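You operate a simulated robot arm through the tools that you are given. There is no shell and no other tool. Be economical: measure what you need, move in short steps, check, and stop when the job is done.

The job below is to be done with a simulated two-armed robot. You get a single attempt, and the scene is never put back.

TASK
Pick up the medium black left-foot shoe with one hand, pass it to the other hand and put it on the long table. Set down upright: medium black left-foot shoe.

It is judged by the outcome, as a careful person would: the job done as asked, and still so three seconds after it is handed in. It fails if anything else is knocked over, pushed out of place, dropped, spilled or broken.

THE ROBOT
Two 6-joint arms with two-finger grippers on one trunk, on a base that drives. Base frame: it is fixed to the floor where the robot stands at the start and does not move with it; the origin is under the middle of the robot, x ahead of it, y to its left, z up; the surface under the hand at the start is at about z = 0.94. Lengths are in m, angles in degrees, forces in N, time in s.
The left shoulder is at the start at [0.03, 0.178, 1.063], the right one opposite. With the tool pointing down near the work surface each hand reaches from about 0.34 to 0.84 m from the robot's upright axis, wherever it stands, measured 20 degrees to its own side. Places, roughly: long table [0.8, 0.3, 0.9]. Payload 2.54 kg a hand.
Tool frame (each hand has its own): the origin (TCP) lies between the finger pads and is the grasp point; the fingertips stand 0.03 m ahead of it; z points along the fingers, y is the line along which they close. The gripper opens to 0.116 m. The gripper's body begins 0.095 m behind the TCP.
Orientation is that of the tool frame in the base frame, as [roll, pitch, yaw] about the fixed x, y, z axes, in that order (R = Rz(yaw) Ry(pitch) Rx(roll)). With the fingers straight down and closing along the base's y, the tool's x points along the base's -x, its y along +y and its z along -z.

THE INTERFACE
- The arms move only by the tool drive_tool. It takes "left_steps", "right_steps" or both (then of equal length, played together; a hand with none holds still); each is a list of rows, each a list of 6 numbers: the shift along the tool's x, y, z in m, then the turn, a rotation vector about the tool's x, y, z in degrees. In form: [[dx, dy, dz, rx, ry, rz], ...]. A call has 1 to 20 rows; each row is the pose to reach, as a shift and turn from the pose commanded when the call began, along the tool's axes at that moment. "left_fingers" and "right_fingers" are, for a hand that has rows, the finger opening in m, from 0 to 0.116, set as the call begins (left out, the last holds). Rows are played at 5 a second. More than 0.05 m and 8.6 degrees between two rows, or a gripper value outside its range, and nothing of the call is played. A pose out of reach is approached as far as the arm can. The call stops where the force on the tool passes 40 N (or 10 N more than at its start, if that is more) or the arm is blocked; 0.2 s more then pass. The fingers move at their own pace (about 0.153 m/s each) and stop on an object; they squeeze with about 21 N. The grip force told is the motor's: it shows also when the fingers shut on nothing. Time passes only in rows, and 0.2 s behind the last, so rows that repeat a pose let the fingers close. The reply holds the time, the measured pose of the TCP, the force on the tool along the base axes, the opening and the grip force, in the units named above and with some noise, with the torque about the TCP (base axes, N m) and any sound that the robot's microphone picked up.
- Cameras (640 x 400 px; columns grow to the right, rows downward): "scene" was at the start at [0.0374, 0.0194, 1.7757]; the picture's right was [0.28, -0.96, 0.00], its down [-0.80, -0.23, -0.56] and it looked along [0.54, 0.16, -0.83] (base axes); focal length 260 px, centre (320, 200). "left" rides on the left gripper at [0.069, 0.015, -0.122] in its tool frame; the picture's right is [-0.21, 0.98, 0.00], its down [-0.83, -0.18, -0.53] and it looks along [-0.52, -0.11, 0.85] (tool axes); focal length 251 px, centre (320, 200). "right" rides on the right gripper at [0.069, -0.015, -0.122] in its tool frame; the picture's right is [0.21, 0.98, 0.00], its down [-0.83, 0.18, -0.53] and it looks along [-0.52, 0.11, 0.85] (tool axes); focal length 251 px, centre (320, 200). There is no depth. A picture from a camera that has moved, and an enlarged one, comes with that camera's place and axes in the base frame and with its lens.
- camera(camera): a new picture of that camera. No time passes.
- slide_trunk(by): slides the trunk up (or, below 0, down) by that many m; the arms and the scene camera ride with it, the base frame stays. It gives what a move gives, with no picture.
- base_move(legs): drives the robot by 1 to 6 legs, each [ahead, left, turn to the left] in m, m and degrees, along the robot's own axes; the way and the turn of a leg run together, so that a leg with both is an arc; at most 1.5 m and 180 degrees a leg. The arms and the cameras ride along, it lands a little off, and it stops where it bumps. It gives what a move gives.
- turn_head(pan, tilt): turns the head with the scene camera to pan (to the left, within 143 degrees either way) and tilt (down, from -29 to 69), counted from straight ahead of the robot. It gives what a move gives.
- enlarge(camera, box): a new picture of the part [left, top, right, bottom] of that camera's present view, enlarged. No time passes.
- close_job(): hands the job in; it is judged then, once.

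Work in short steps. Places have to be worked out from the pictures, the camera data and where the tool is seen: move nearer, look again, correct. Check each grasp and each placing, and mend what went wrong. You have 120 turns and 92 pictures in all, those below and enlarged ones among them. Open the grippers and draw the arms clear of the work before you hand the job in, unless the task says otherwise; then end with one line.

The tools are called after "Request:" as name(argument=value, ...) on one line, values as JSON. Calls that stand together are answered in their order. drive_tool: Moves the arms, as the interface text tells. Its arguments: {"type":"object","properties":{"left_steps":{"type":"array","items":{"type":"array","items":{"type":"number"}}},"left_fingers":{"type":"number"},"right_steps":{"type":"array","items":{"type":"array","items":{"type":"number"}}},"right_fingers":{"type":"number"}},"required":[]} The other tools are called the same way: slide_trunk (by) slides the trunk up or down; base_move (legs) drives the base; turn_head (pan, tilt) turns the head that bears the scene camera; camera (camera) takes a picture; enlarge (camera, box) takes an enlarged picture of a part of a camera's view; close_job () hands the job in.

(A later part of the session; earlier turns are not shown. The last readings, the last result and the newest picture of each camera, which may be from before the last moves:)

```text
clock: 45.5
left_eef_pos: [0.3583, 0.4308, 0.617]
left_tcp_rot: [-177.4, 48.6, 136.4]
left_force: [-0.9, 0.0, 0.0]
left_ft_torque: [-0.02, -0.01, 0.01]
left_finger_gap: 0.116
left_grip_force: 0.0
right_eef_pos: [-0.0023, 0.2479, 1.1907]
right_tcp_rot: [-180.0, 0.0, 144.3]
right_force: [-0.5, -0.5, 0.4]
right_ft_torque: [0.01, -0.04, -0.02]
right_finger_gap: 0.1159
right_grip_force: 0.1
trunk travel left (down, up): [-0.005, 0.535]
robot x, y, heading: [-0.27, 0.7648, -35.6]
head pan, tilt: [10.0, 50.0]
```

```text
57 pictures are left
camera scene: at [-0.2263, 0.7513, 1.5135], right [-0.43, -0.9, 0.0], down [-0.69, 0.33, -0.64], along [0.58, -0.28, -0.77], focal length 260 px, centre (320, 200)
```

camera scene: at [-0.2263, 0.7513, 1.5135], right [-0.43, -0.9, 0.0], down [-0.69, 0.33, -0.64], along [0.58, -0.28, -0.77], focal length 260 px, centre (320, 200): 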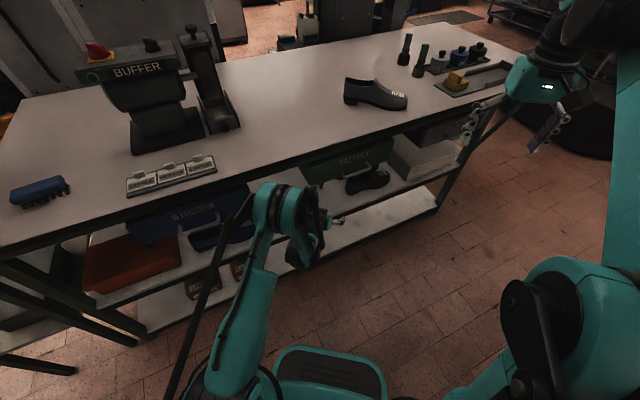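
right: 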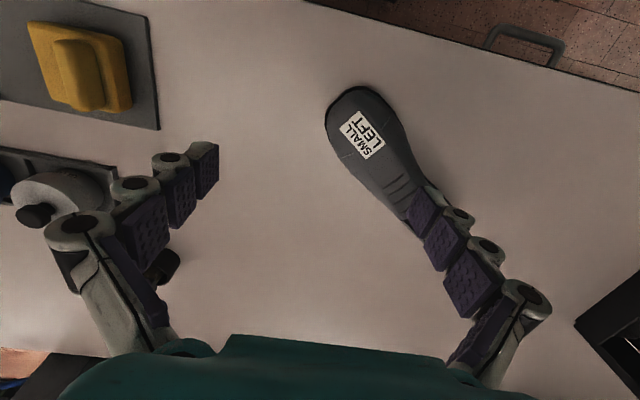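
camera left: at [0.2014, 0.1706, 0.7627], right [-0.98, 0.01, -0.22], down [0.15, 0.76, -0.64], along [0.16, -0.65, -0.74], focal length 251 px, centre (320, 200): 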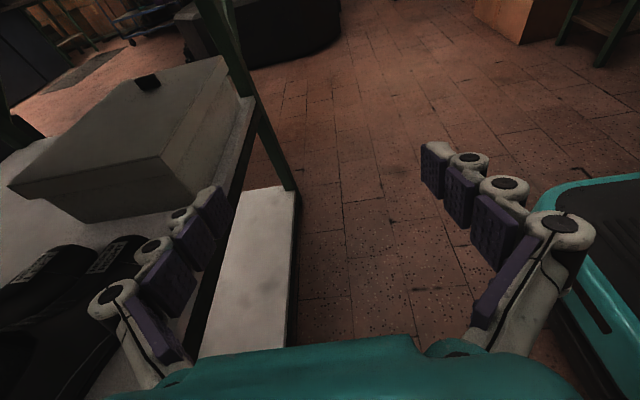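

Now I orient the left tool to point along −y, 25° down, camera up, keeping the TCP in place.

Request:
drive_tool(left_steps=[[0, 0, 0, 1.03, 2.2, -7.48], [0, 0, 0, 2.06, 4.39, -14.96], [0, 0, 0, 3.09, 6.59, -22.44], [0, 0, 0, 4.12, 8.78, -29.92], [0, 0, 0, 5.15, 10.98, -37.4], [0, 0, 0, 6.18, 13.17, -44.88], [0, 0, 0, 7.21, 15.37, -52.36], [0, 0, 0, 8.24, 17.56, -59.84], [0, 0, 0, 9.27, 19.76, -67.32], [0, 0, 0, 10.3, 21.95, -74.8], [0, 0, 0, 11.33, 24.15, -82.28], [0, 0, 0, 12.36, 26.34, -89.76], [0, 0, 0, 13.39, 28.54, -97.24], [0, 0, 0, 14.42, 30.73, -104.72], [0, 0, 0, 15.45, 32.93, -112.2], [0, 0, 0, 16.48, 35.12, -119.68], [0, 0, 0, 17.51, 37.32, -127.16], [0, 0, 0, 18.54, 39.51, -134.64], [0, 0, 0, 19.57, 41.71, -142.12], [0, 0, 0, 20.6, 43.9, -149.6]])

Request:
camera(camera="left")

Request:
camera(camera="scene")

```text
clock: 49.7
left_eef_pos: [0.3589, 0.4317, 0.6172]
left_tcp_rot: [179.9, -64.8, -84.6]
left_force: [0.6, 0.7, -0.8]
left_ft_torque: [0.0, 0.02, 0.03]
left_finger_gap: 0.116
left_grip_force: 0.1
right_eef_pos: [-0.0014, 0.2477, 1.1919]
right_tcp_rot: [180.0, 0.1, 144.2]
right_force: [-0.2, -0.5, -0.3]
right_ft_torque: [0.03, 0.0, 0.02]
right_finger_gap: 0.1159
right_grip_force: 0.0
trunk travel left (down, up): [-0.005, 0.535]
robot x, y, heading: [-0.2718, 0.7689, -35.7]
head pan, tilt: [10.0, 50.0]
```

```text
56 pictures are left
camera left: at [0.3357, 0.5117, 0.733], right [-0.98, 0.0, -0.19], down [0.11, 0.85, -0.52], along [0.16, -0.53, -0.83], focal length 251 px, centre (320, 200)
```

left: 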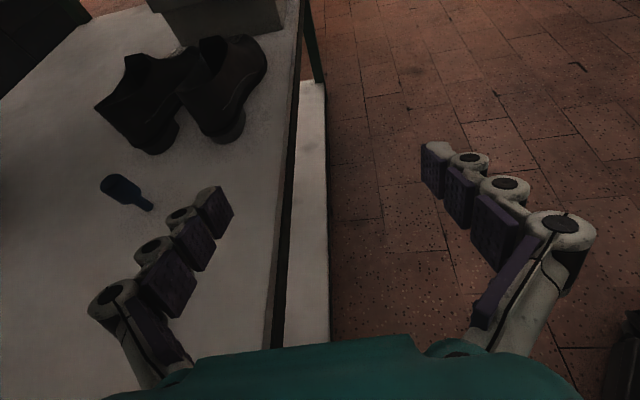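

```text
55 pictures are left
camera scene: at [-0.2262, 0.7512, 1.5136], right [-0.43, -0.9, 0.0], down [-0.69, 0.33, -0.64], along [0.58, -0.28, -0.77], focal length 260 px, centre (320, 200)
```

scene: 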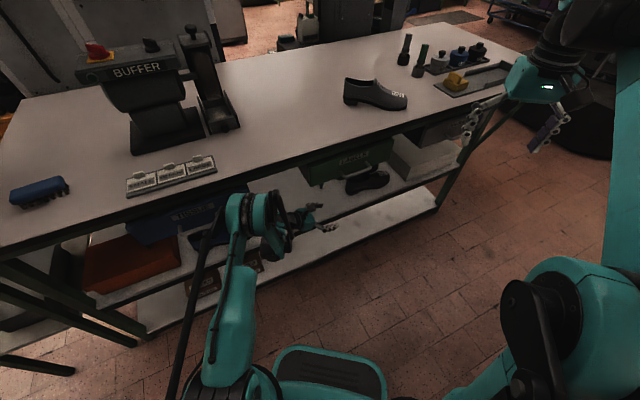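

Orientation reached exactly. I enlarge the heels to locate them well.

Request:
enlarge(camera="left", box=[80, 20, 280, 145])

```text
3.20 times, centred on (180, 82) of left
camera zoom: at [0.3357, 0.5117, 0.733], right [-0.98, 0.0, -0.19], down [0.11, 0.85, -0.52], along [0.16, -0.53, -0.83], focal length 805 px, centre (768, 576)
```

zoom: 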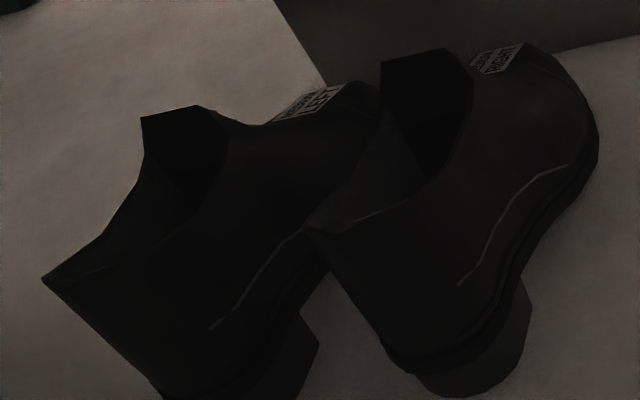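

Estimates now: target heel centre x≈0.685, back at y≈0.21, collar z≈0.57; gap to the other shoe ≈5 cm. I lower the hand a bit, turn 5° more, and shift the base along −y outside the shelf.

Request:
drive_tool(left_steps=[[-0.027, 0, 0.0125, -2.2, 0, 1], [-0.054, 0, 0.025, -4.5, 0, 2.1], [-0.054, 0, 0.025, -4.5, 0, 2.1]])

Request:
base_move(legs=[[0.064, -0.089, 0]])

Request:
camera(camera="left")

```text
clock: 50.5
left_eef_pos: [0.3531, 0.4345, 0.5803]
left_tcp_rot: [-180.0, -64.7, -90.0]
left_force: [-0.7, 0.1, 0.2]
left_ft_torque: [0.0, 0.03, 0.0]
left_finger_gap: 0.1159
left_grip_force: 0.0
left hand out of reach, approached as far as the arm can: row 2, 3
right_eef_pos: [-0.0028, 0.2471, 1.1918]
right_tcp_rot: [-180.0, -0.1, 144.3]
right_force: [-0.3, 0.1, -0.1]
right_ft_torque: [0.01, -0.01, 0.0]
right_finger_gap: 0.1161
right_grip_force: 0.1
trunk travel left (down, up): [-0.005, 0.535]
robot x, y, heading: [-0.2705, 0.7756, -35.8]
head pan, tilt: [10.0, 50.0]
```

```text
clock: 51.7
left_eef_pos: [0.3503, 0.3241, 0.58]
left_tcp_rot: [-179.9, -64.7, -90.1]
left_force: [0.0, -0.4, 0.3]
left_ft_torque: [0.0, -0.02, 0.04]
left_finger_gap: 0.1161
left_grip_force: 0.1
right_eef_pos: [-0.0047, 0.1369, 1.1899]
right_tcp_rot: [179.9, 0.0, 144.3]
right_force: [-0.5, -0.2, -1.0]
right_ft_torque: [0.06, 0.0, 0.0]
right_finger_gap: 0.116
right_grip_force: 0.0
trunk travel left (down, up): [-0.005, 0.535]
robot x, y, heading: [-0.2744, 0.6614, -35.8]
head pan, tilt: [10.0, 50.0]
```

```text
53 pictures are left
camera left: at [0.3347, 0.4052, 0.6948], right [-0.98, 0.09, -0.19], down [0.18, 0.84, -0.52], along [0.11, -0.54, -0.83], focal length 251 px, centre (320, 200)
```

left: 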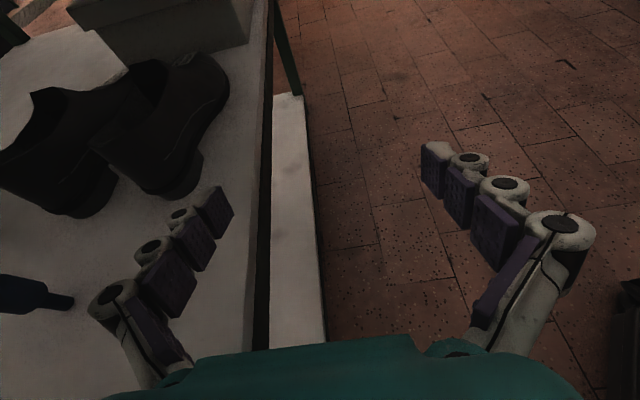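

Now I extend the arm inward in +x through the gap between the drawers, keeping the height.

Request:
drive_tool(left_steps=[[-0.004, -0.036, -0.004, 0, 0, 0], [-0.008, -0.072, -0.008, 0, 0, 0], [-0.012, -0.108, -0.011, 0, 0, 0], [-0.016, -0.144, -0.015, 0, 0, 0], [-0.02, -0.18, -0.019, 0, 0, 0]])

Request:
camera(camera="left")

Request:
camera(camera="scene")

```text
clock: 52.8
left_eef_pos: [0.4609, 0.359, 0.6206]
left_tcp_rot: [-179.2, -64.1, -91.2]
left_force: [4.6, -1.2, -8.0]
left_ft_torque: [-0.59, 0.44, -0.3]
left_finger_gap: 0.1159
left_grip_force: 0.2
left hand out of reach, approached as far as the arm can: row 1, 2, 3, 4, 5
right_eef_pos: [-0.0043, 0.1376, 1.192]
right_tcp_rot: [-180.0, -0.1, 144.1]
right_force: [0.6, 1.1, 1.2]
right_ft_torque: [0.01, -0.01, -0.01]
right_finger_gap: 0.1161
right_grip_force: 0.0
trunk travel left (down, up): [-0.005, 0.535]
robot x, y, heading: [-0.2716, 0.6576, -35.8]
head pan, tilt: [10.0, 50.0]
stopped in row 5 (left hand): the force on the tool passed its limit at 62 N (the readings are from after the stop); the commanded pose is now the measured one
```

```text
52 pictures are left
camera left: at [0.4446, 0.4383, 0.7357], right [-0.97, 0.1, -0.2], down [0.19, 0.84, -0.51], along [0.11, -0.53, -0.84], focal length 251 px, centre (320, 200)
```

left: 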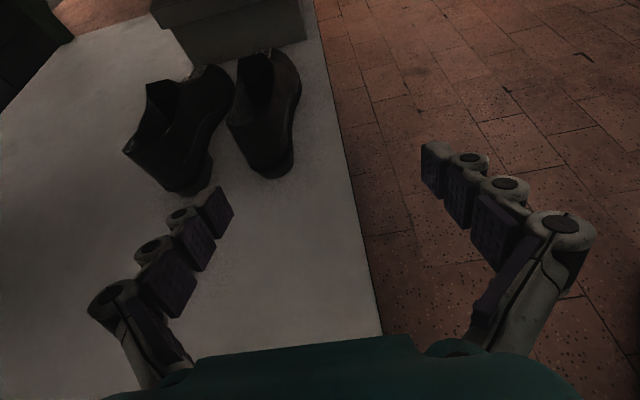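

```text
51 pictures are left
camera scene: at [-0.2269, 0.6415, 1.5134], right [-0.44, -0.9, 0.0], down [-0.69, 0.33, -0.64], along [0.58, -0.28, -0.77], focal length 260 px, centre (320, 200)
```

scene: 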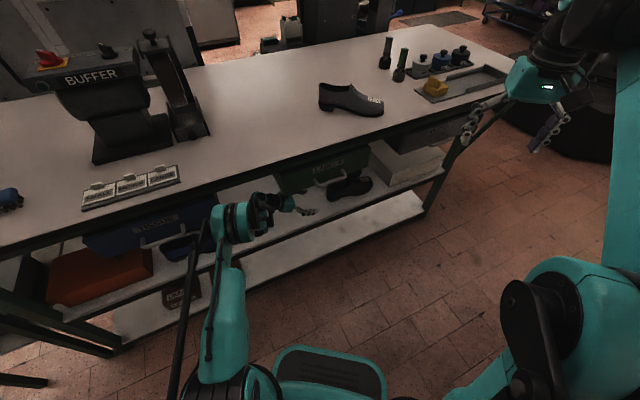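

The extension bumped (likely the hand's top against the drawer, as the arm drifted up). I back straight out the same way.

Request:
drive_tool(left_steps=[[0, 0.03, 0, 0, 0, 0], [0, 0.06, 0, 0, 0, 0], [0, 0.09, 0, 0, 0, 0], [0, 0.12, 0, 0, 0, 0]])

Request:
enlarge(camera="scene", box=[60, 130, 460, 380])

```text
clock: 53.8
left_eef_pos: [0.3415, 0.3559, 0.6189]
left_tcp_rot: [-179.2, -64.2, -91.4]
left_force: [-0.5, 0.6, 0.1]
left_ft_torque: [-0.05, -0.04, 0.02]
left_finger_gap: 0.116
left_grip_force: 0.0
right_eef_pos: [-0.0057, 0.1374, 1.1914]
right_tcp_rot: [-180.0, 0.0, 144.1]
right_force: [0.3, 1.0, 0.2]
right_ft_torque: [-0.03, 0.01, -0.02]
right_finger_gap: 0.1158
right_grip_force: 0.0
trunk travel left (down, up): [-0.005, 0.535]
robot x, y, heading: [-0.2714, 0.6571, -36.1]
head pan, tilt: [10.0, 50.0]
```

```text
1.60 times, centred on (260, 255) of scene
camera zoom: at [-0.2284, 0.6418, 1.5137], right [-0.44, -0.9, 0.0], down [-0.69, 0.33, -0.64], along [0.58, -0.28, -0.77], focal length 416 px, centre (416, 112)
```

zoom: 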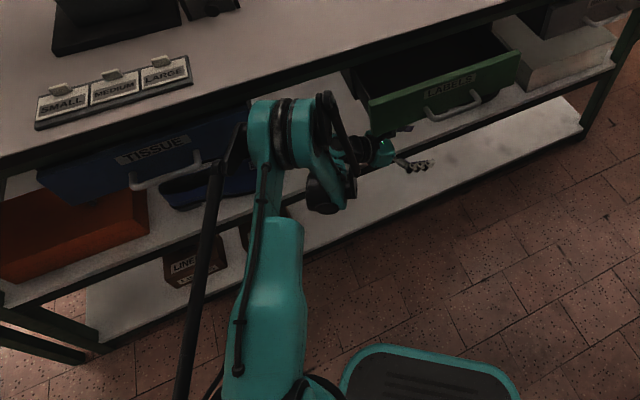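

The LABELS drawer got hooked and pulled open while withdrawing. I lower the hand to unhook it and then move it back, so I can push the drawer shut again.

Request:
drive_tool(left_steps=[[-0.018, 0, 0.0085, 0, 0, 0], [-0.036, 0, 0.017, 0, 0, 0], [-0.045, 0, 0.021, 0, 0, 0]])

Request:
turn_head(pan=0, tilt=58)

Request:
enlarge(camera="scene", box=[120, 60, 520, 310])

Request:
camera(camera="left")

```text
clock: 54.6
left_eef_pos: [0.3418, 0.359, 0.5719]
left_tcp_rot: [-178.9, -64.1, -91.4]
left_force: [-0.4, 0.8, 0.5]
left_ft_torque: [0.03, -0.04, -0.01]
left_finger_gap: 0.116
left_grip_force: 0.0
right_eef_pos: [-0.005, 0.1385, 1.192]
right_tcp_rot: [-180.0, 0.0, 144.2]
right_force: [-0.6, -0.8, 0.6]
right_ft_torque: [0.04, 0.0, -0.03]
right_finger_gap: 0.1161
right_grip_force: 0.1
trunk travel left (down, up): [-0.005, 0.535]
robot x, y, heading: [-0.2745, 0.6566, -36.0]
head pan, tilt: [10.0, 50.0]
```

```text
clock: 55.3
left_eef_pos: [0.3408, 0.3596, 0.5721]
left_tcp_rot: [-179.1, -64.0, -91.3]
left_force: [0.2, -0.3, -0.7]
left_ft_torque: [0.03, -0.03, 0.0]
left_finger_gap: 0.116
left_grip_force: 0.1
right_eef_pos: [-0.0056, 0.1378, 1.1926]
right_tcp_rot: [-179.9, 0.0, 144.1]
right_force: [-0.2, 0.0, 0.9]
right_ft_torque: [0.01, -0.01, 0.0]
right_finger_gap: 0.1162
right_grip_force: 0.1
trunk travel left (down, up): [-0.005, 0.535]
robot x, y, heading: [-0.2751, 0.6581, -35.8]
head pan, tilt: [0.0, 58.0]
```

```text
1.60 times, centred on (320, 185) of scene
camera zoom: at [-0.2419, 0.635, 1.5034], right [-0.59, -0.81, 0.0], down [-0.69, 0.5, -0.53], along [0.43, -0.31, -0.85], focal length 416 px, centre (320, 224)
```

zoom: 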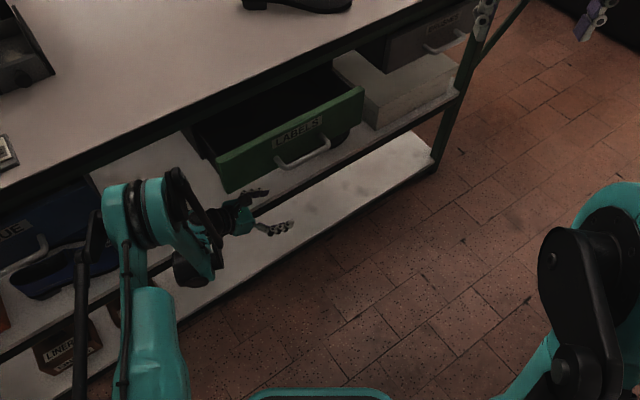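

```text
48 pictures are left
camera left: at [0.3251, 0.4393, 0.6874], right [-0.97, 0.1, -0.2], down [0.19, 0.84, -0.51], along [0.12, -0.53, -0.84], focal length 251 px, centre (320, 200)
```

left: 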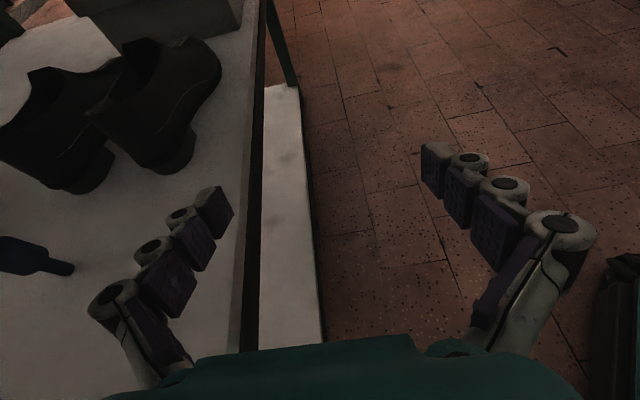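

The drawer is about 10 cm open (front at x≈0.32, y 0.11–0.48). I back the base off 0.25 m in −x, then reorient the left hand forward to push it shut.

Request:
base_move(legs=[[-0.202, -0.147, 0]])

```text
clock: 56.9
left_eef_pos: [0.1736, 0.359, 0.5721]
left_tcp_rot: [-179.2, -64.2, -91.0]
left_force: [0.6, -1.2, -0.8]
left_ft_torque: [-0.01, 0.02, -0.02]
left_finger_gap: 0.1159
left_grip_force: 0.0
right_eef_pos: [-0.1744, 0.1387, 1.1918]
right_tcp_rot: [-180.0, -0.2, 144.2]
right_force: [0.7, -0.4, 0.7]
right_ft_torque: [0.0, 0.05, -0.05]
right_finger_gap: 0.1159
right_grip_force: 0.0
trunk travel left (down, up): [-0.005, 0.535]
robot x, y, heading: [-0.4423, 0.6611, -35.9]
head pan, tilt: [0.0, 58.0]
stopped in leg 1: the robot was blocked; the commanded pose is now the measured one
```

The base bumped something behind, probably the black bin. I check it with the head.

Request:
turn_head(pan=-140, tilt=55)

Request:
camera(camera="scene")

Request:
turn_head(pan=143, tilt=55)

Request:
camera(camera="scene")

```text
clock: 59.1
left_eef_pos: [0.1709, 0.361, 0.5712]
left_tcp_rot: [-179.0, -64.0, -91.2]
left_force: [-0.1, -0.8, 0.6]
left_ft_torque: [0.0, 0.04, -0.01]
left_finger_gap: 0.1161
left_grip_force: 0.0
right_eef_pos: [-0.1759, 0.1388, 1.1934]
right_tcp_rot: [-179.9, -0.1, 144.1]
right_force: [-0.1, 0.5, 0.4]
right_ft_torque: [0.0, 0.01, -0.02]
right_finger_gap: 0.116
right_grip_force: 0.1
trunk travel left (down, up): [-0.005, 0.535]
robot x, y, heading: [-0.4399, 0.658, -35.7]
head pan, tilt: [-140.0, 55.0]
```

```text
47 pictures are left
camera scene: at [-0.5397, 0.6701, 1.5071], right [-0.08, 1.0, 0.0], down [0.82, 0.06, -0.57], along [-0.57, -0.04, -0.82], focal length 260 px, centre (320, 200)
```

scene: 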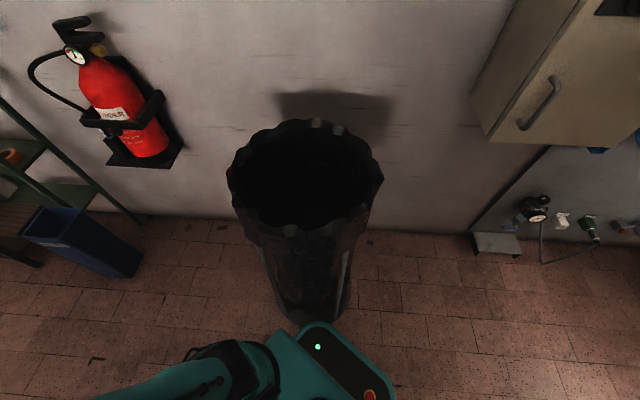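

```text
clock: 63.0
left_eef_pos: [0.1708, 0.3597, 0.5722]
left_tcp_rot: [-179.0, -64.1, -91.3]
left_force: [0.5, -0.4, 0.5]
left_ft_torque: [0.04, 0.04, 0.02]
left_finger_gap: 0.1161
left_grip_force: 0.0
right_eef_pos: [-0.1765, 0.14, 1.191]
right_tcp_rot: [-179.9, -0.1, 144.1]
right_force: [0.7, 0.5, 0.7]
right_ft_torque: [0.0, -0.01, 0.01]
right_finger_gap: 0.1161
right_grip_force: 0.0
trunk travel left (down, up): [-0.005, 0.535]
robot x, y, heading: [-0.442, 0.6573, -35.6]
head pan, tilt: [143.0, 55.0]
```

```text
46 pictures are left
camera scene: at [-0.4892, 0.7444, 1.5071], right [0.95, 0.3, 0.0], down [0.24, -0.78, -0.57], along [-0.17, 0.55, -0.82], focal length 260 px, centre (320, 200)
```

scene: 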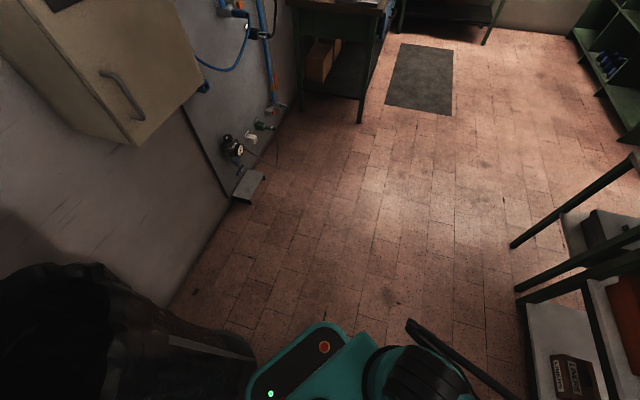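

The bin stands upright and unmoved as far as visible. I drive away from it, to a spot facing the drawer squarely.

Request:
base_move(legs=[[0.321, -0.323, 0], [0, 0, 36]])

Request:
turn_head(pan=15, tilt=50)

Request:
camera(camera="scene")

```text
clock: 67.5
left_eef_pos: [0.316, 0.3127, 0.572]
left_tcp_rot: [-179.1, -64.1, -56.1]
left_force: [-0.2, -0.2, 0.1]
left_ft_torque: [0.0, 0.02, 0.01]
left_finger_gap: 0.1159
left_grip_force: 0.2
right_eef_pos: [0.1593, -0.0684, 1.1933]
right_tcp_rot: [-179.9, -0.2, 179.3]
right_force: [-0.2, 0.5, 0.0]
right_ft_torque: [0.0, 0.03, -0.04]
right_finger_gap: 0.1157
right_grip_force: 0.0
trunk travel left (down, up): [-0.005, 0.535]
robot x, y, heading: [-0.3574, 0.1992, -0.4]
head pan, tilt: [143.0, 55.0]
```

```text
clock: 69.6
left_eef_pos: [0.3158, 0.3133, 0.5714]
left_tcp_rot: [-179.0, -64.1, -56.0]
left_force: [-0.2, -0.5, -0.2]
left_ft_torque: [0.01, 0.01, -0.04]
left_finger_gap: 0.1161
left_grip_force: 0.0
right_eef_pos: [0.1599, -0.0681, 1.1918]
right_tcp_rot: [-179.9, -0.1, 179.4]
right_force: [0.0, -0.8, -0.5]
right_ft_torque: [-0.02, 0.01, -0.01]
right_finger_gap: 0.1161
right_grip_force: 0.1
trunk travel left (down, up): [-0.005, 0.535]
robot x, y, heading: [-0.3597, 0.2039, -0.4]
head pan, tilt: [15.0, 50.0]
```

```text
45 pictures are left
camera scene: at [-0.3139, 0.2214, 1.5136], right [0.25, -0.97, 0.0], down [-0.74, -0.19, -0.64], along [0.62, 0.16, -0.77], focal length 260 px, centre (320, 200)
```

scene: 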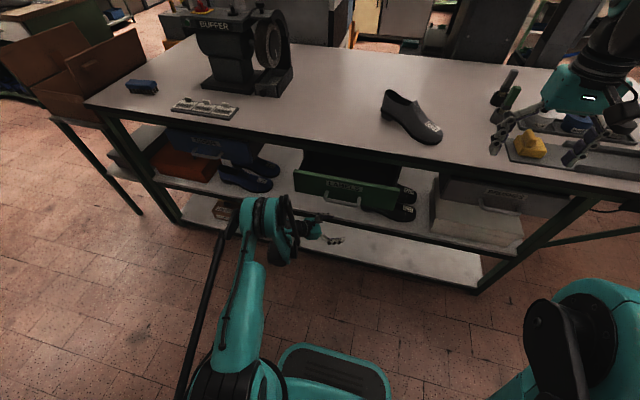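

I back the base a little more (clear of the bin), then orient the left hand forward at drawer-front height with fingers closed.

Request:
base_move(legs=[[-0.2, -0.12, 0]])

Request:
drive_tool(left_steps=[[0.027, -0.016, -0.018, 6.8, 2.4, -1.9], [0.0545, -0.031, -0.0365, 13.6, 4.8, -3.75], [0.082, -0.047, -0.055, 20.4, 7.2, -5.6], [0.109, -0.063, -0.073, 27.2, 9.7, -7.5], [0.136, -0.078, -0.091, 33.9, 12.1, -9.4], [0.1635, -0.094, -0.1095, 40.7, 14.5, -11.25], [0.191, -0.11, -0.128, 47.5, 16.9, -13.1], [0.218, -0.1255, -0.146, 54.3, 19.3, -15]], left_fingers=0)

Request:
camera(camera="left")

Request:
camera(camera="scene")

```text
clock: 71.3
left_eef_pos: [0.1138, 0.1851, 0.5726]
left_tcp_rot: [-178.9, -64.1, -56.6]
left_force: [-0.5, 0.1, 0.1]
left_ft_torque: [0.01, -0.01, 0.03]
left_finger_gap: 0.1159
left_grip_force: 0.1
right_eef_pos: [-0.0453, -0.1949, 1.1928]
right_tcp_rot: [-179.9, 0.0, 178.9]
right_force: [-1.4, 0.0, -1.1]
right_ft_torque: [0.0, -0.03, -0.01]
right_finger_gap: 0.1159
right_grip_force: 0.1
trunk travel left (down, up): [-0.005, 0.535]
robot x, y, heading: [-0.56, 0.0804, -0.8]
head pan, tilt: [15.0, 50.0]
```

```text
clock: 73.1
left_eef_pos: [0.1967, 0.2852, 0.8322]
left_tcp_rot: [-176.8, -85.5, -2.9]
left_force: [0.1, 0.0, -0.6]
left_ft_torque: [-0.02, -0.01, 0.02]
left_finger_gap: 0.0
left_grip_force: 20.9
left hand out of reach, approached as far as the arm can: row 1, 2, 3, 4, 5, 6
right_eef_pos: [-0.0447, -0.1953, 1.1924]
right_tcp_rot: [-179.9, -0.1, 178.9]
right_force: [-0.3, 1.0, 0.7]
right_ft_torque: [-0.01, 0.01, 0.02]
right_finger_gap: 0.1159
right_grip_force: 0.1
trunk travel left (down, up): [-0.005, 0.535]
robot x, y, heading: [-0.5587, 0.0809, -0.9]
head pan, tilt: [15.0, 50.0]
```

```text
44 pictures are left
camera left: at [0.0798, 0.2697, 0.9113], right [-0.01, -0.98, -0.22], down [-0.6, 0.18, -0.78], along [0.8, 0.12, -0.58], focal length 251 px, centre (320, 200)
```

left: 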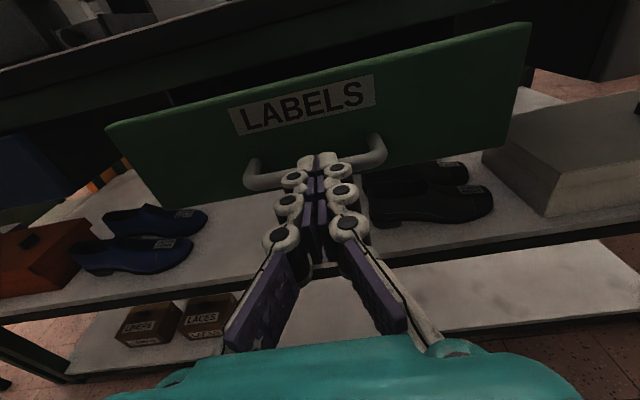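

```text
43 pictures are left
camera scene: at [-0.5172, 0.0987, 1.5136], right [0.24, -0.97, 0.0], down [-0.74, -0.19, -0.64], along [0.62, 0.16, -0.77], focal length 260 px, centre (320, 200)
```

scene: 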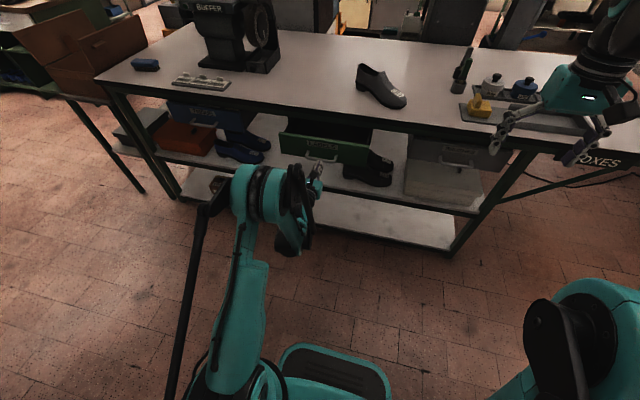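

The hand faces the drawer just above its handle. I push straight in until it seats (initially its front was at x≈0.42).

Request:
drive_tool(left_steps=[[0.01, 0, 0.03, 0, 0, 0], [0.015, 0, 0.06, 0, 0, 0], [0.015, 0, 0.085, 0, 0, 0], [0.015, 0, 0.1, 0, 0, 0], [0.015, 0, 0.115, 0, 0, 0], [0.015, 0, 0.13, 0, 0, 0], [0.015, 0, 0.145, 0, 0, 0], [0.015, 0, 0.16, 0, 0, 0], [0.015, 0, 0.175, 0, 0, 0], [0.015, 0, 0.185, 0, 0, 0], [0.015, 0, 0.195, 0, 0, 0], [0.015, 0, 0.205, 0, 0, 0]])

Request:
camera(camera="left")

Request:
camera(camera="scene")

```text
clock: 75.5
left_eef_pos: [0.3846, 0.2863, 0.8337]
left_tcp_rot: [-177.7, -85.4, -1.9]
left_force: [-11.5, 0.2, 4.8]
left_ft_torque: [-0.01, -0.23, 0.01]
left_finger_gap: 0.0058
left_grip_force: 28.6
right_eef_pos: [-0.0467, -0.1947, 1.1933]
right_tcp_rot: [-179.9, 0.0, 179.0]
right_force: [-0.1, 0.6, 1.0]
right_ft_torque: [0.01, 0.0, 0.01]
right_finger_gap: 0.116
right_grip_force: 0.0
trunk travel left (down, up): [-0.005, 0.535]
robot x, y, heading: [-0.5611, 0.0811, -0.7]
head pan, tilt: [15.0, 50.0]
stopped in row 11 (left hand): the force on the tool passed its limit at 50 N (the readings are from after the stop); the commanded pose is now the measured one
```

```text
42 pictures are left
camera left: at [0.2671, 0.271, 0.9125], right [-0.01, -0.98, -0.22], down [-0.6, 0.18, -0.78], along [0.8, 0.12, -0.59], focal length 251 px, centre (320, 200)
```

left: 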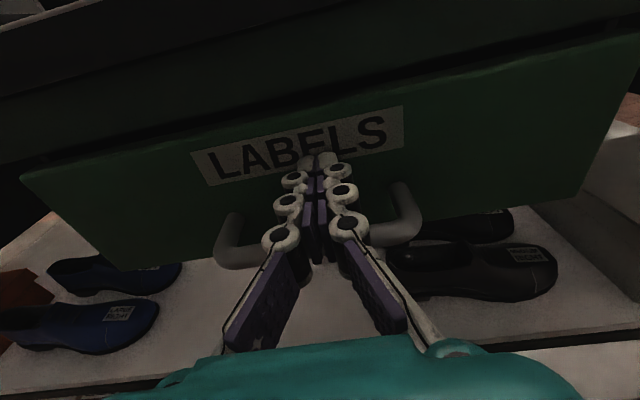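

```text
41 pictures are left
camera scene: at [-0.5192, 0.0986, 1.5137], right [0.24, -0.97, 0.0], down [-0.74, -0.19, -0.64], along [0.62, 0.16, -0.77], focal length 260 px, centre (320, 200)
```

scene: 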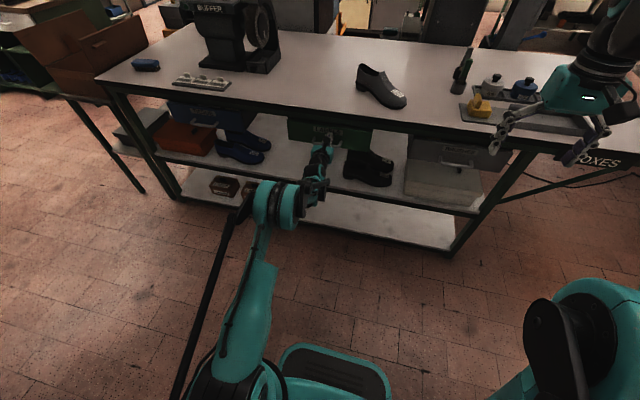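

The drawer is seated again (50 N stop, front back at x≈0.42). I retreat and test, in free air in front of the shelf, the robot-relative arm pose for the new plan (standing further left, heading −70°).

Request:
drive_tool(left_steps=[[0, 0, -0.04, 0, 0, 0], [0, 0, -0.08, 0, 0, 0], [0, 0, -0.12, 0, 0, 0], [-0.032, -0.024, -0.111, -1.7, -3, 0.6], [-0.064, -0.049, -0.103, -3.4, -6, 1.2], [-0.095, -0.073, -0.094, -5.1, -9.1, 1.9], [-0.127, -0.098, -0.086, -6.8, -12.1, 2.5], [-0.159, -0.122, -0.077, -8.5, -15.1, 3.1], [-0.191, -0.146, -0.068, -10.3, -18.1, 3.7], [-0.223, -0.171, -0.06, -12, -21.1, 4.3], [-0.254, -0.195, -0.051, -13.7, -24.2, 5], [-0.286, -0.22, -0.043, -15.4, -27.2, 5.6], [-0.318, -0.244, -0.034, -17.1, -30.2, 6.2], [-0.318, -0.244, -0.034, -17.1, -30.2, 6.2]])

Request:
camera(camera="scene")

Request:
camera(camera="left")

```text
clock: 78.5
left_eef_pos: [0.2597, 0.4988, 0.6105]
left_tcp_rot: [-179.7, -54.8, -17.8]
left_force: [0.1, -0.7, -0.5]
left_ft_torque: [-0.01, -0.01, 0.02]
left_finger_gap: 0.0
left_grip_force: 28.7
left hand out of reach, approached as far as the arm can: row 10, 11, 12, 13, 14
right_eef_pos: [-0.0459, -0.194, 1.1926]
right_tcp_rot: [-179.9, -0.1, 178.9]
right_force: [0.1, 0.7, 0.5]
right_ft_torque: [-0.03, -0.01, 0.03]
right_finger_gap: 0.1159
right_grip_force: 0.2
trunk travel left (down, up): [-0.005, 0.535]
robot x, y, heading: [-0.5615, 0.0816, -1.0]
head pan, tilt: [15.0, 50.0]
```

```text
40 pictures are left
camera scene: at [-0.517, 0.0989, 1.5136], right [0.24, -0.97, 0.0], down [-0.74, -0.19, -0.64], along [0.62, 0.16, -0.77], focal length 260 px, centre (320, 200)
```

scene: 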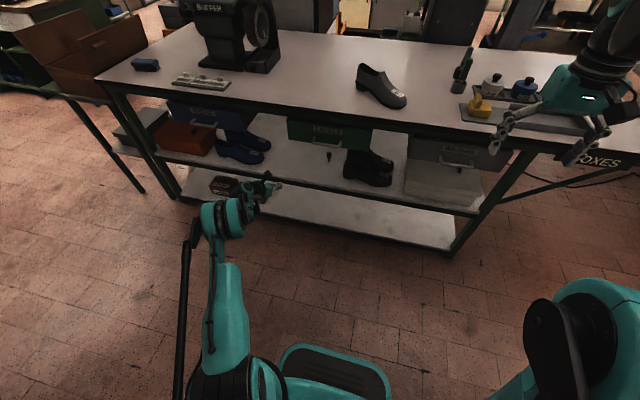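

```text
39 pictures are left
camera left: at [0.1965, 0.5021, 0.7375], right [-0.41, -0.89, -0.18], down [-0.81, 0.45, -0.36], along [0.41, -0.01, -0.91], focal length 251 px, centre (320, 200)
```

left: 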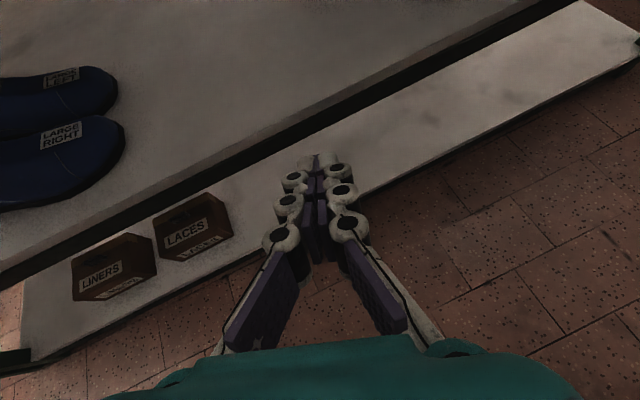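

That pose fell short. I probe what limits it: straight down from here.

Request:
drive_tool(left_steps=[[-0.0246, 0, 0.0172, 0, 0, 0], [-0.049, 0, 0.0344, 0, 0, 0], [-0.0737, 0, 0.0517, 0, 0, 0], [-0.0737, 0, 0.0517, 0, 0, 0]])

Request:
drive_tool(left_steps=[[0.02, 0, -0.035, 0, 0, 0], [0.04, 0, -0.07, 0, 0, 0], [0.053, 0, -0.1, 0, 0, 0], [0.053, 0, -0.1, 0, 0, 0]])

```text
clock: 79.5
left_eef_pos: [0.2203, 0.4799, 0.5781]
left_tcp_rot: [-179.7, -54.8, -17.9]
left_force: [-1.2, 0.1, -0.2]
left_ft_torque: [0.01, -0.04, 0.02]
left_finger_gap: 0.0
left_grip_force: 28.4
left hand out of reach, approached as far as the arm can: row 1, 2, 3, 4
right_eef_pos: [-0.0459, -0.1935, 1.1938]
right_tcp_rot: [-179.9, -0.1, 178.9]
right_force: [-0.2, 0.0, -0.5]
right_ft_torque: [0.02, 0.0, -0.02]
right_finger_gap: 0.1159
right_grip_force: 0.1
trunk travel left (down, up): [-0.005, 0.535]
robot x, y, heading: [-0.5633, 0.0794, -0.8]
head pan, tilt: [15.0, 50.0]
```

```text
clock: 80.5
left_eef_pos: [0.1682, 0.4938, 0.6794]
left_tcp_rot: [-179.6, -54.7, -17.9]
left_force: [0.0, -0.3, 0.5]
left_ft_torque: [0.0, 0.01, 0.0]
left_finger_gap: 0.0001
left_grip_force: 28.5
right_eef_pos: [-0.0458, -0.1955, 1.1927]
right_tcp_rot: [-179.9, -0.1, 178.9]
right_force: [0.5, 0.3, 0.3]
right_ft_torque: [0.01, 0.0, 0.04]
right_finger_gap: 0.116
right_grip_force: 0.1
trunk travel left (down, up): [-0.005, 0.535]
robot x, y, heading: [-0.5566, 0.0789, -0.8]
head pan, tilt: [15.0, 50.0]
```

Lowering drives the hand inward, so the upper arm apparently cannot dip below horizontal; a heel approach from the left isn't reachable. New plan: come from the front through the gap between the two drawers with a steep tool, and pinch the near collar wall of the target (one finger inside the opening). I test that pose in free air first, fingers part-open.

Request:
drive_tool(left_fingers=0.06, left_steps=[[-0.0042, 0.0007, 0.0128, -0.79, -3.83, 6.73], [-0.0083, 0.0013, 0.0257, -1.58, -7.67, 13.47], [-0.0125, 0.002, 0.0385, -2.38, -11.5, 20.2], [-0.0167, 0.0027, 0.0513, -3.17, -15.33, 26.93], [-0.0208, 0.0033, 0.0642, -3.96, -19.17, 33.67], [-0.025, 0.004, 0.077, -4.75, -23, 40.4], [-0.0292, 0.0047, 0.0898, -5.54, -26.83, 47.13], [-0.0333, 0.0053, 0.1027, -6.33, -30.67, 53.87], [-0.0375, 0.006, 0.1155, -7.13, -34.5, 60.6], [-0.0417, 0.0067, 0.1283, -7.92, -38.33, 67.33], [-0.0458, 0.0073, 0.1412, -8.7, -42.17, 74.07], [-0.05, 0.008, 0.154, -9.5, -46, 80.8], [-0.05, 0.008, 0.154, -9.5, -46, 80.8]])

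Request:
camera(camera="scene")

Request:
camera(camera="left")

```text
clock: 83.3
left_eef_pos: [0.2427, 0.4555, 0.5611]
left_tcp_rot: [-159.1, 16.0, -89.8]
left_force: [0.1, 0.9, 0.3]
left_ft_torque: [-0.03, -0.01, -0.01]
left_finger_gap: 0.0602
left_grip_force: 0.0
left hand out of reach, approached as far as the arm can: row 11, 12, 13
right_eef_pos: [-0.0451, -0.1939, 1.1931]
right_tcp_rot: [-179.9, -0.1, 178.7]
right_force: [-0.2, -0.9, 0.4]
right_ft_torque: [-0.02, 0.01, 0.01]
right_finger_gap: 0.1161
right_grip_force: 0.0
trunk travel left (down, up): [-0.005, 0.535]
robot x, y, heading: [-0.5622, 0.078, -0.7]
head pan, tilt: [15.0, 50.0]
```

```text
38 pictures are left
camera scene: at [-0.5171, 0.099, 1.5136], right [0.24, -0.97, 0.0], down [-0.74, -0.19, -0.64], along [0.62, 0.16, -0.77], focal length 260 px, centre (320, 200)
```

scene: 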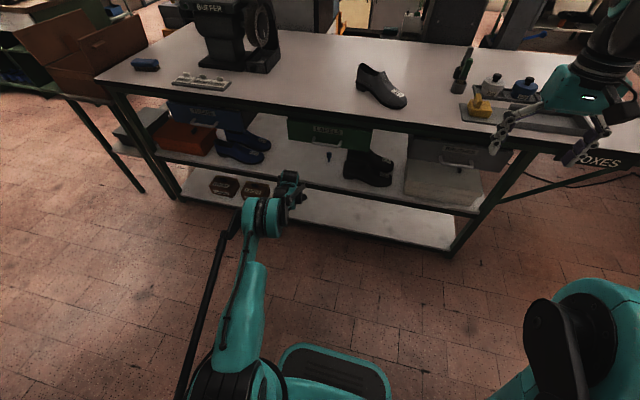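

```text
37 pictures are left
camera left: at [0.1848, 0.3603, 0.6472], right [-0.91, 0.3, -0.28], down [-0.02, 0.64, 0.77], along [0.41, 0.71, -0.58], focal length 251 px, centre (320, 200)
```

left: 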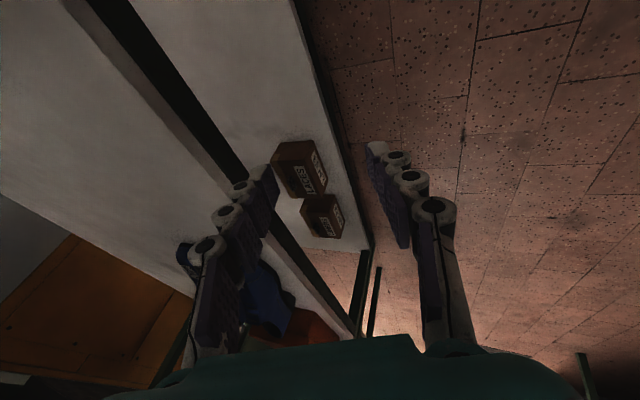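

The steep pose is reachable (rel. to base ≈ (0.80, 0.38, z 0.56)). I raise the hand slightly, then move the base right and turn 12° left, staying in front of the table.

Request:
drive_tool(left_steps=[[-0.008, -0.001, -0.03, 0, 0, 0], [-0.0162, -0.0024, -0.061, 0, 0, 0], [-0.0162, -0.0024, -0.061, 0, 0, 0]])

Request:
base_move(legs=[[0, -0.5, 0], [0, 0, 12.7], [0.12, 0, 0]])

Request:
camera(camera="left")

Request:
camera(camera="scene")

```text
clock: 84.1
left_eef_pos: [0.2246, 0.4543, 0.6192]
left_tcp_rot: [-159.1, 15.8, -89.7]
left_force: [-0.4, -0.1, -0.5]
left_ft_torque: [0.0, -0.02, 0.01]
left_finger_gap: 0.0602
left_grip_force: 0.0
right_eef_pos: [-0.0462, -0.195, 1.1929]
right_tcp_rot: [-179.8, -0.1, 178.9]
right_force: [0.7, -0.1, 0.0]
right_ft_torque: [0.02, -0.02, 0.01]
right_finger_gap: 0.1161
right_grip_force: 0.1
trunk travel left (down, up): [-0.005, 0.535]
robot x, y, heading: [-0.559, 0.0802, -0.9]
head pan, tilt: [15.0, 50.0]
```

```text
clock: 88.7
left_eef_pos: [0.2313, 0.1277, 0.6187]
left_tcp_rot: [-159.3, 15.8, -77.0]
left_force: [1.2, -0.2, -0.5]
left_ft_torque: [0.04, 0.01, -0.02]
left_finger_gap: 0.0601
left_grip_force: 0.1
right_eef_pos: [0.1127, -0.5637, 1.1917]
right_tcp_rot: [-180.0, 0.0, -168.3]
right_force: [0.5, 0.6, -0.8]
right_ft_torque: [-0.02, 0.06, 0.01]
right_finger_gap: 0.1158
right_grip_force: 0.0
trunk travel left (down, up): [-0.005, 0.535]
robot x, y, heading: [-0.4528, -0.4063, 11.8]
head pan, tilt: [15.0, 50.0]
```

```text
36 pictures are left
camera left: at [0.1963, 0.023, 0.7051], right [-0.96, 0.09, -0.28], down [-0.16, 0.62, 0.77], along [0.24, 0.78, -0.58], focal length 251 px, centre (320, 200)
```

left: 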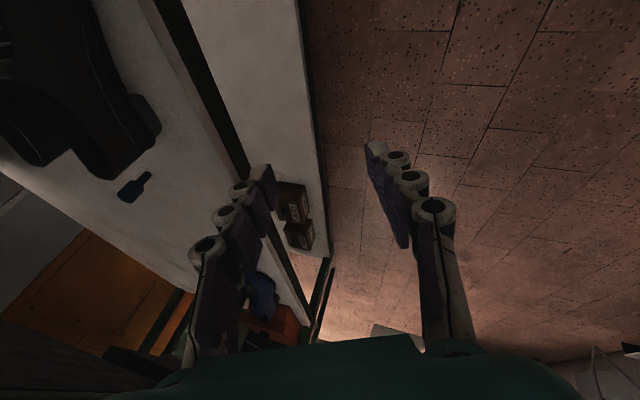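

```text
35 pictures are left
camera scene: at [-0.4123, -0.381, 1.5135], right [0.45, -0.89, 0.0], down [-0.68, -0.35, -0.64], along [0.57, 0.29, -0.77], focal length 260 px, centre (320, 200)
```

scene: 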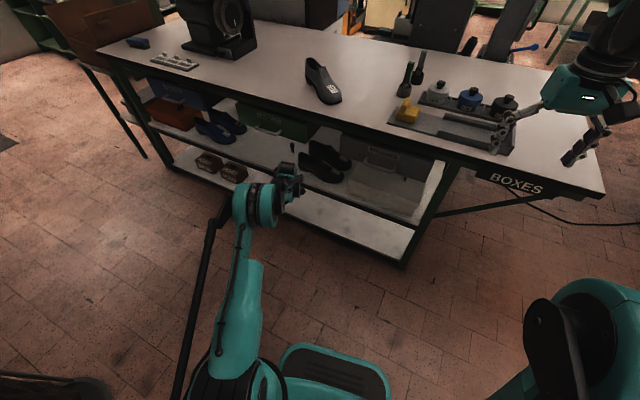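

I take an enlarged look at both shoes from here to refine the target wall's position.

Request:
enlarge(camera="scene", box=[280, 125, 376, 185])

```text
6.67 times, centred on (328, 155) of scene
camera zoom: at [-0.4123, -0.381, 1.5135], right [0.45, -0.89, 0.0], down [-0.68, -0.35, -0.64], along [0.57, 0.29, -0.77], focal length 1733 px, centre (267, 500)
```

zoom: 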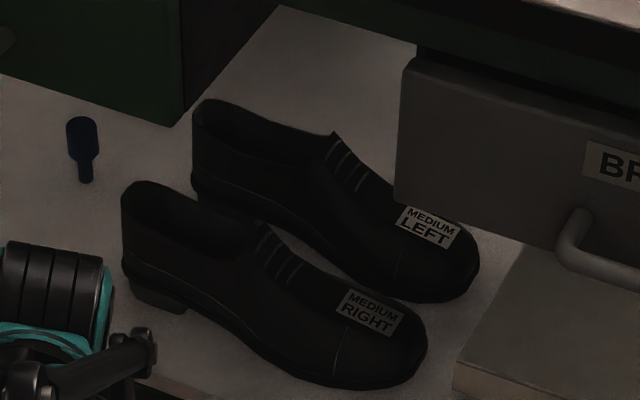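

Target near wall estimated at x≈0.643, y≈0.135, top z≈0.55; throat peak z≈0.575. To keep the wrist between the drawers, I tilt the tool more toward +y along the wall, then drive in partway.

Request:
drive_tool(left_steps=[[-0.008, 0, 0.0045, 0.45, -3.6, 5.15], [-0.016, -0.001, 0.009, 0.9, -7.15, 10.3], [-0.023, -0.001, 0.0135, 1.35, -10.7, 15.45], [-0.031, -0.0016, 0.018, 1.8, -14.3, 20.6], [-0.031, -0.0016, 0.018, 1.8, -14.3, 20.6]])

Request:
base_move(legs=[[0.19, -0.07, 0]])

Request:
camera(camera="left")

Request:
camera(camera="scene")

```text
clock: 89.9
left_eef_pos: [0.2327, 0.1641, 0.6138]
left_tcp_rot: [-164.9, 35.9, -93.8]
left_force: [-0.2, -0.4, -0.3]
left_ft_torque: [0.01, 0.0, 0.0]
left_finger_gap: 0.0599
left_grip_force: 0.2
right_eef_pos: [0.1105, -0.5646, 1.1933]
right_tcp_rot: [-179.9, -0.1, -168.3]
right_force: [0.2, -0.6, -0.3]
right_ft_torque: [-0.01, 0.01, 0.0]
right_finger_gap: 0.1159
right_grip_force: 0.1
trunk travel left (down, up): [-0.005, 0.535]
robot x, y, heading: [-0.4536, -0.4127, 12.0]
head pan, tilt: [15.0, 50.0]
```

```text
clock: 91.5
left_eef_pos: [0.4262, 0.1336, 0.6118]
left_tcp_rot: [-164.8, 36.1, -93.8]
left_force: [0.7, -0.5, 0.1]
left_ft_torque: [0.0, 0.01, 0.01]
left_finger_gap: 0.0599
left_grip_force: 0.0
right_eef_pos: [0.3064, -0.5966, 1.1927]
right_tcp_rot: [-179.9, -0.1, -168.3]
right_force: [-0.4, 0.1, -0.6]
right_ft_torque: [-0.04, 0.05, 0.0]
right_finger_gap: 0.116
right_grip_force: 0.1
trunk travel left (down, up): [-0.005, 0.535]
robot x, y, heading: [-0.2587, -0.4366, 11.8]
head pan, tilt: [15.0, 50.0]
```

```text
33 pictures are left
camera left: at [0.3704, 0.0143, 0.6645], right [-0.92, 0.38, -0.08], down [0.06, 0.33, 0.94], along [0.39, 0.86, -0.33], focal length 251 px, centre (320, 200)
```

left: 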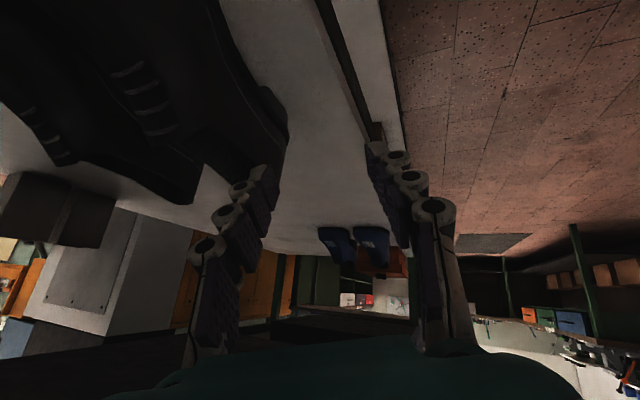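

```text
32 pictures are left
camera scene: at [-0.219, -0.4133, 1.5135], right [0.45, -0.89, 0.0], down [-0.68, -0.35, -0.64], along [0.57, 0.29, -0.77], focal length 260 px, centre (320, 200)
```

scene: 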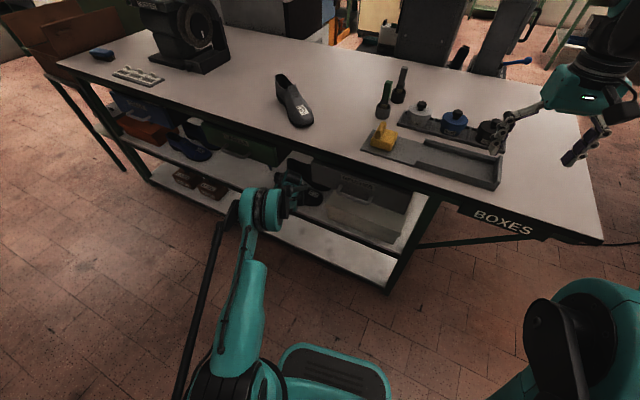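

Clear so far. I lean the tool slightly more forward and up 1 cm, then drive in so the hand comes over the gap between the shoes.

Request:
drive_tool(left_steps=[[-0.006, -0.002, -0.008, 7.5, 1.1, 0], [-0.006, -0.002, -0.008, 7.5, 1.1, 0]])

Request:
base_move(legs=[[0.1, -0.028, 0]])

Request:
camera(camera="left")

```text
clock: 92.1
left_eef_pos: [0.4253, 0.1314, 0.6226]
left_tcp_rot: [-157.6, 34.9, -94.1]
left_force: [0.3, -0.6, 0.4]
left_ft_torque: [0.02, 0.02, 0.0]
left_finger_gap: 0.0598
left_grip_force: 0.2
right_eef_pos: [0.3047, -0.5959, 1.1914]
right_tcp_rot: [-179.9, 0.0, -168.3]
right_force: [-0.1, -0.7, 0.0]
right_ft_torque: [-0.03, 0.03, 0.01]
right_finger_gap: 0.1159
right_grip_force: 0.0
trunk travel left (down, up): [-0.005, 0.535]
robot x, y, heading: [-0.2555, -0.4449, 11.8]
head pan, tilt: [15.0, 50.0]
```

```text
clock: 93.3
left_eef_pos: [0.5339, 0.1245, 0.623]
left_tcp_rot: [-157.6, 34.9, -94.3]
left_force: [-0.3, 0.1, 0.2]
left_ft_torque: [0.05, 0.02, 0.0]
left_finger_gap: 0.06
left_grip_force: 0.1
right_eef_pos: [0.414, -0.6025, 1.1903]
right_tcp_rot: [-179.8, 0.0, -168.4]
right_force: [0.2, -0.2, 0.1]
right_ft_torque: [-0.02, 0.08, -0.01]
right_finger_gap: 0.1157
right_grip_force: 0.1
trunk travel left (down, up): [-0.005, 0.535]
robot x, y, heading: [-0.1522, -0.4498, 11.6]
head pan, tilt: [15.0, 50.0]
```

```text
31 pictures are left
camera left: at [0.4631, 0.0128, 0.6713], right [-0.87, 0.46, -0.18], down [-0.01, 0.36, 0.93], along [0.49, 0.82, -0.31], focal length 251 px, centre (320, 200)
```

left: 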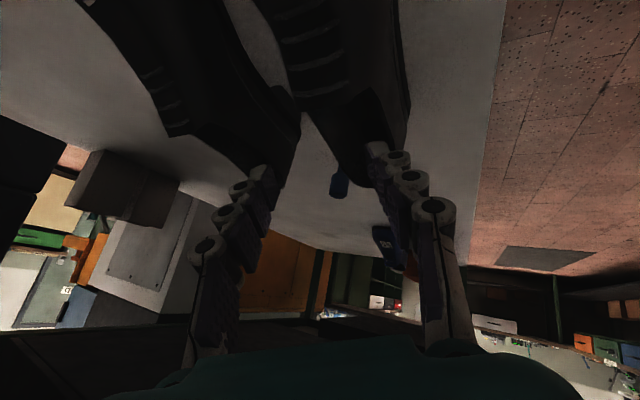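

Still clear. I drive the remaining ~7.5 cm.

Request:
base_move(legs=[[0.0735, -0.0153, 0]])

Request:
camera(camera="left")

Request:
camera(camera="scene")

```text
clock: 94.2
left_eef_pos: [0.5506, 0.1314, 0.6246]
left_tcp_rot: [-157.0, 35.1, -92.9]
left_force: [-0.1, -0.2, 0.3]
left_ft_torque: [-0.02, -0.02, 0.0]
left_finger_gap: 0.0597
left_grip_force: 0.2
right_eef_pos: [0.4449, -0.6041, 1.1948]
right_tcp_rot: [-179.9, 0.5, -167.8]
right_force: [-0.3, -0.3, 0.2]
right_ft_torque: [0.02, -0.03, -0.03]
right_finger_gap: 0.1158
right_grip_force: 0.1
trunk travel left (down, up): [-0.005, 0.535]
robot x, y, heading: [-0.115, -0.4493, 12.5]
head pan, tilt: [15.0, 50.0]
stopped in leg 1: the robot was blocked; the commanded pose is now the measured one
```

```text
30 pictures are left
camera left: at [0.481, 0.0169, 0.6721], right [-0.88, 0.44, -0.19], down [-0.02, 0.35, 0.94], along [0.48, 0.83, -0.3], focal length 251 px, centre (320, 200)
```

left: 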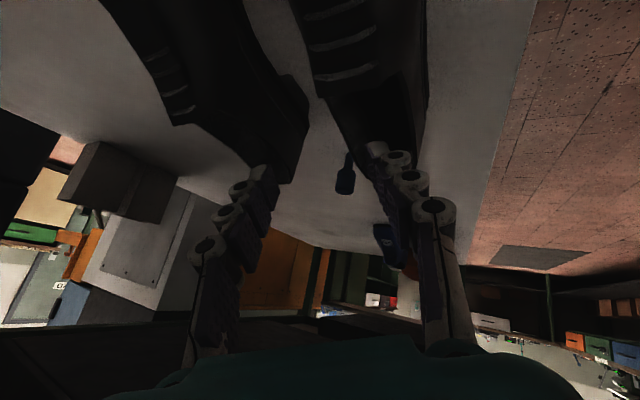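

```text
29 pictures are left
camera scene: at [-0.0842, -0.4258, 1.5139], right [0.46, -0.89, 0.0], down [-0.68, -0.35, -0.65], along [0.58, 0.3, -0.76], focal length 260 px, centre (320, 200)
```

scene: 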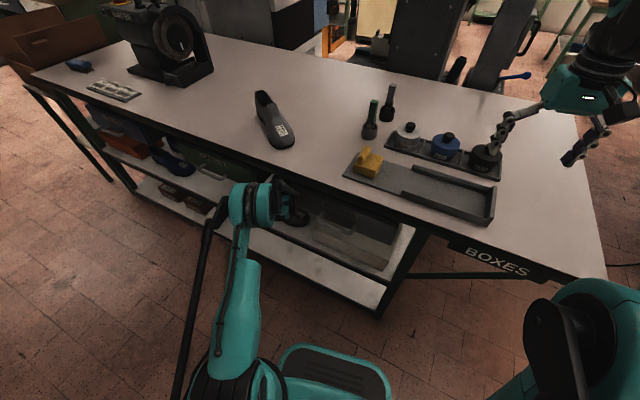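

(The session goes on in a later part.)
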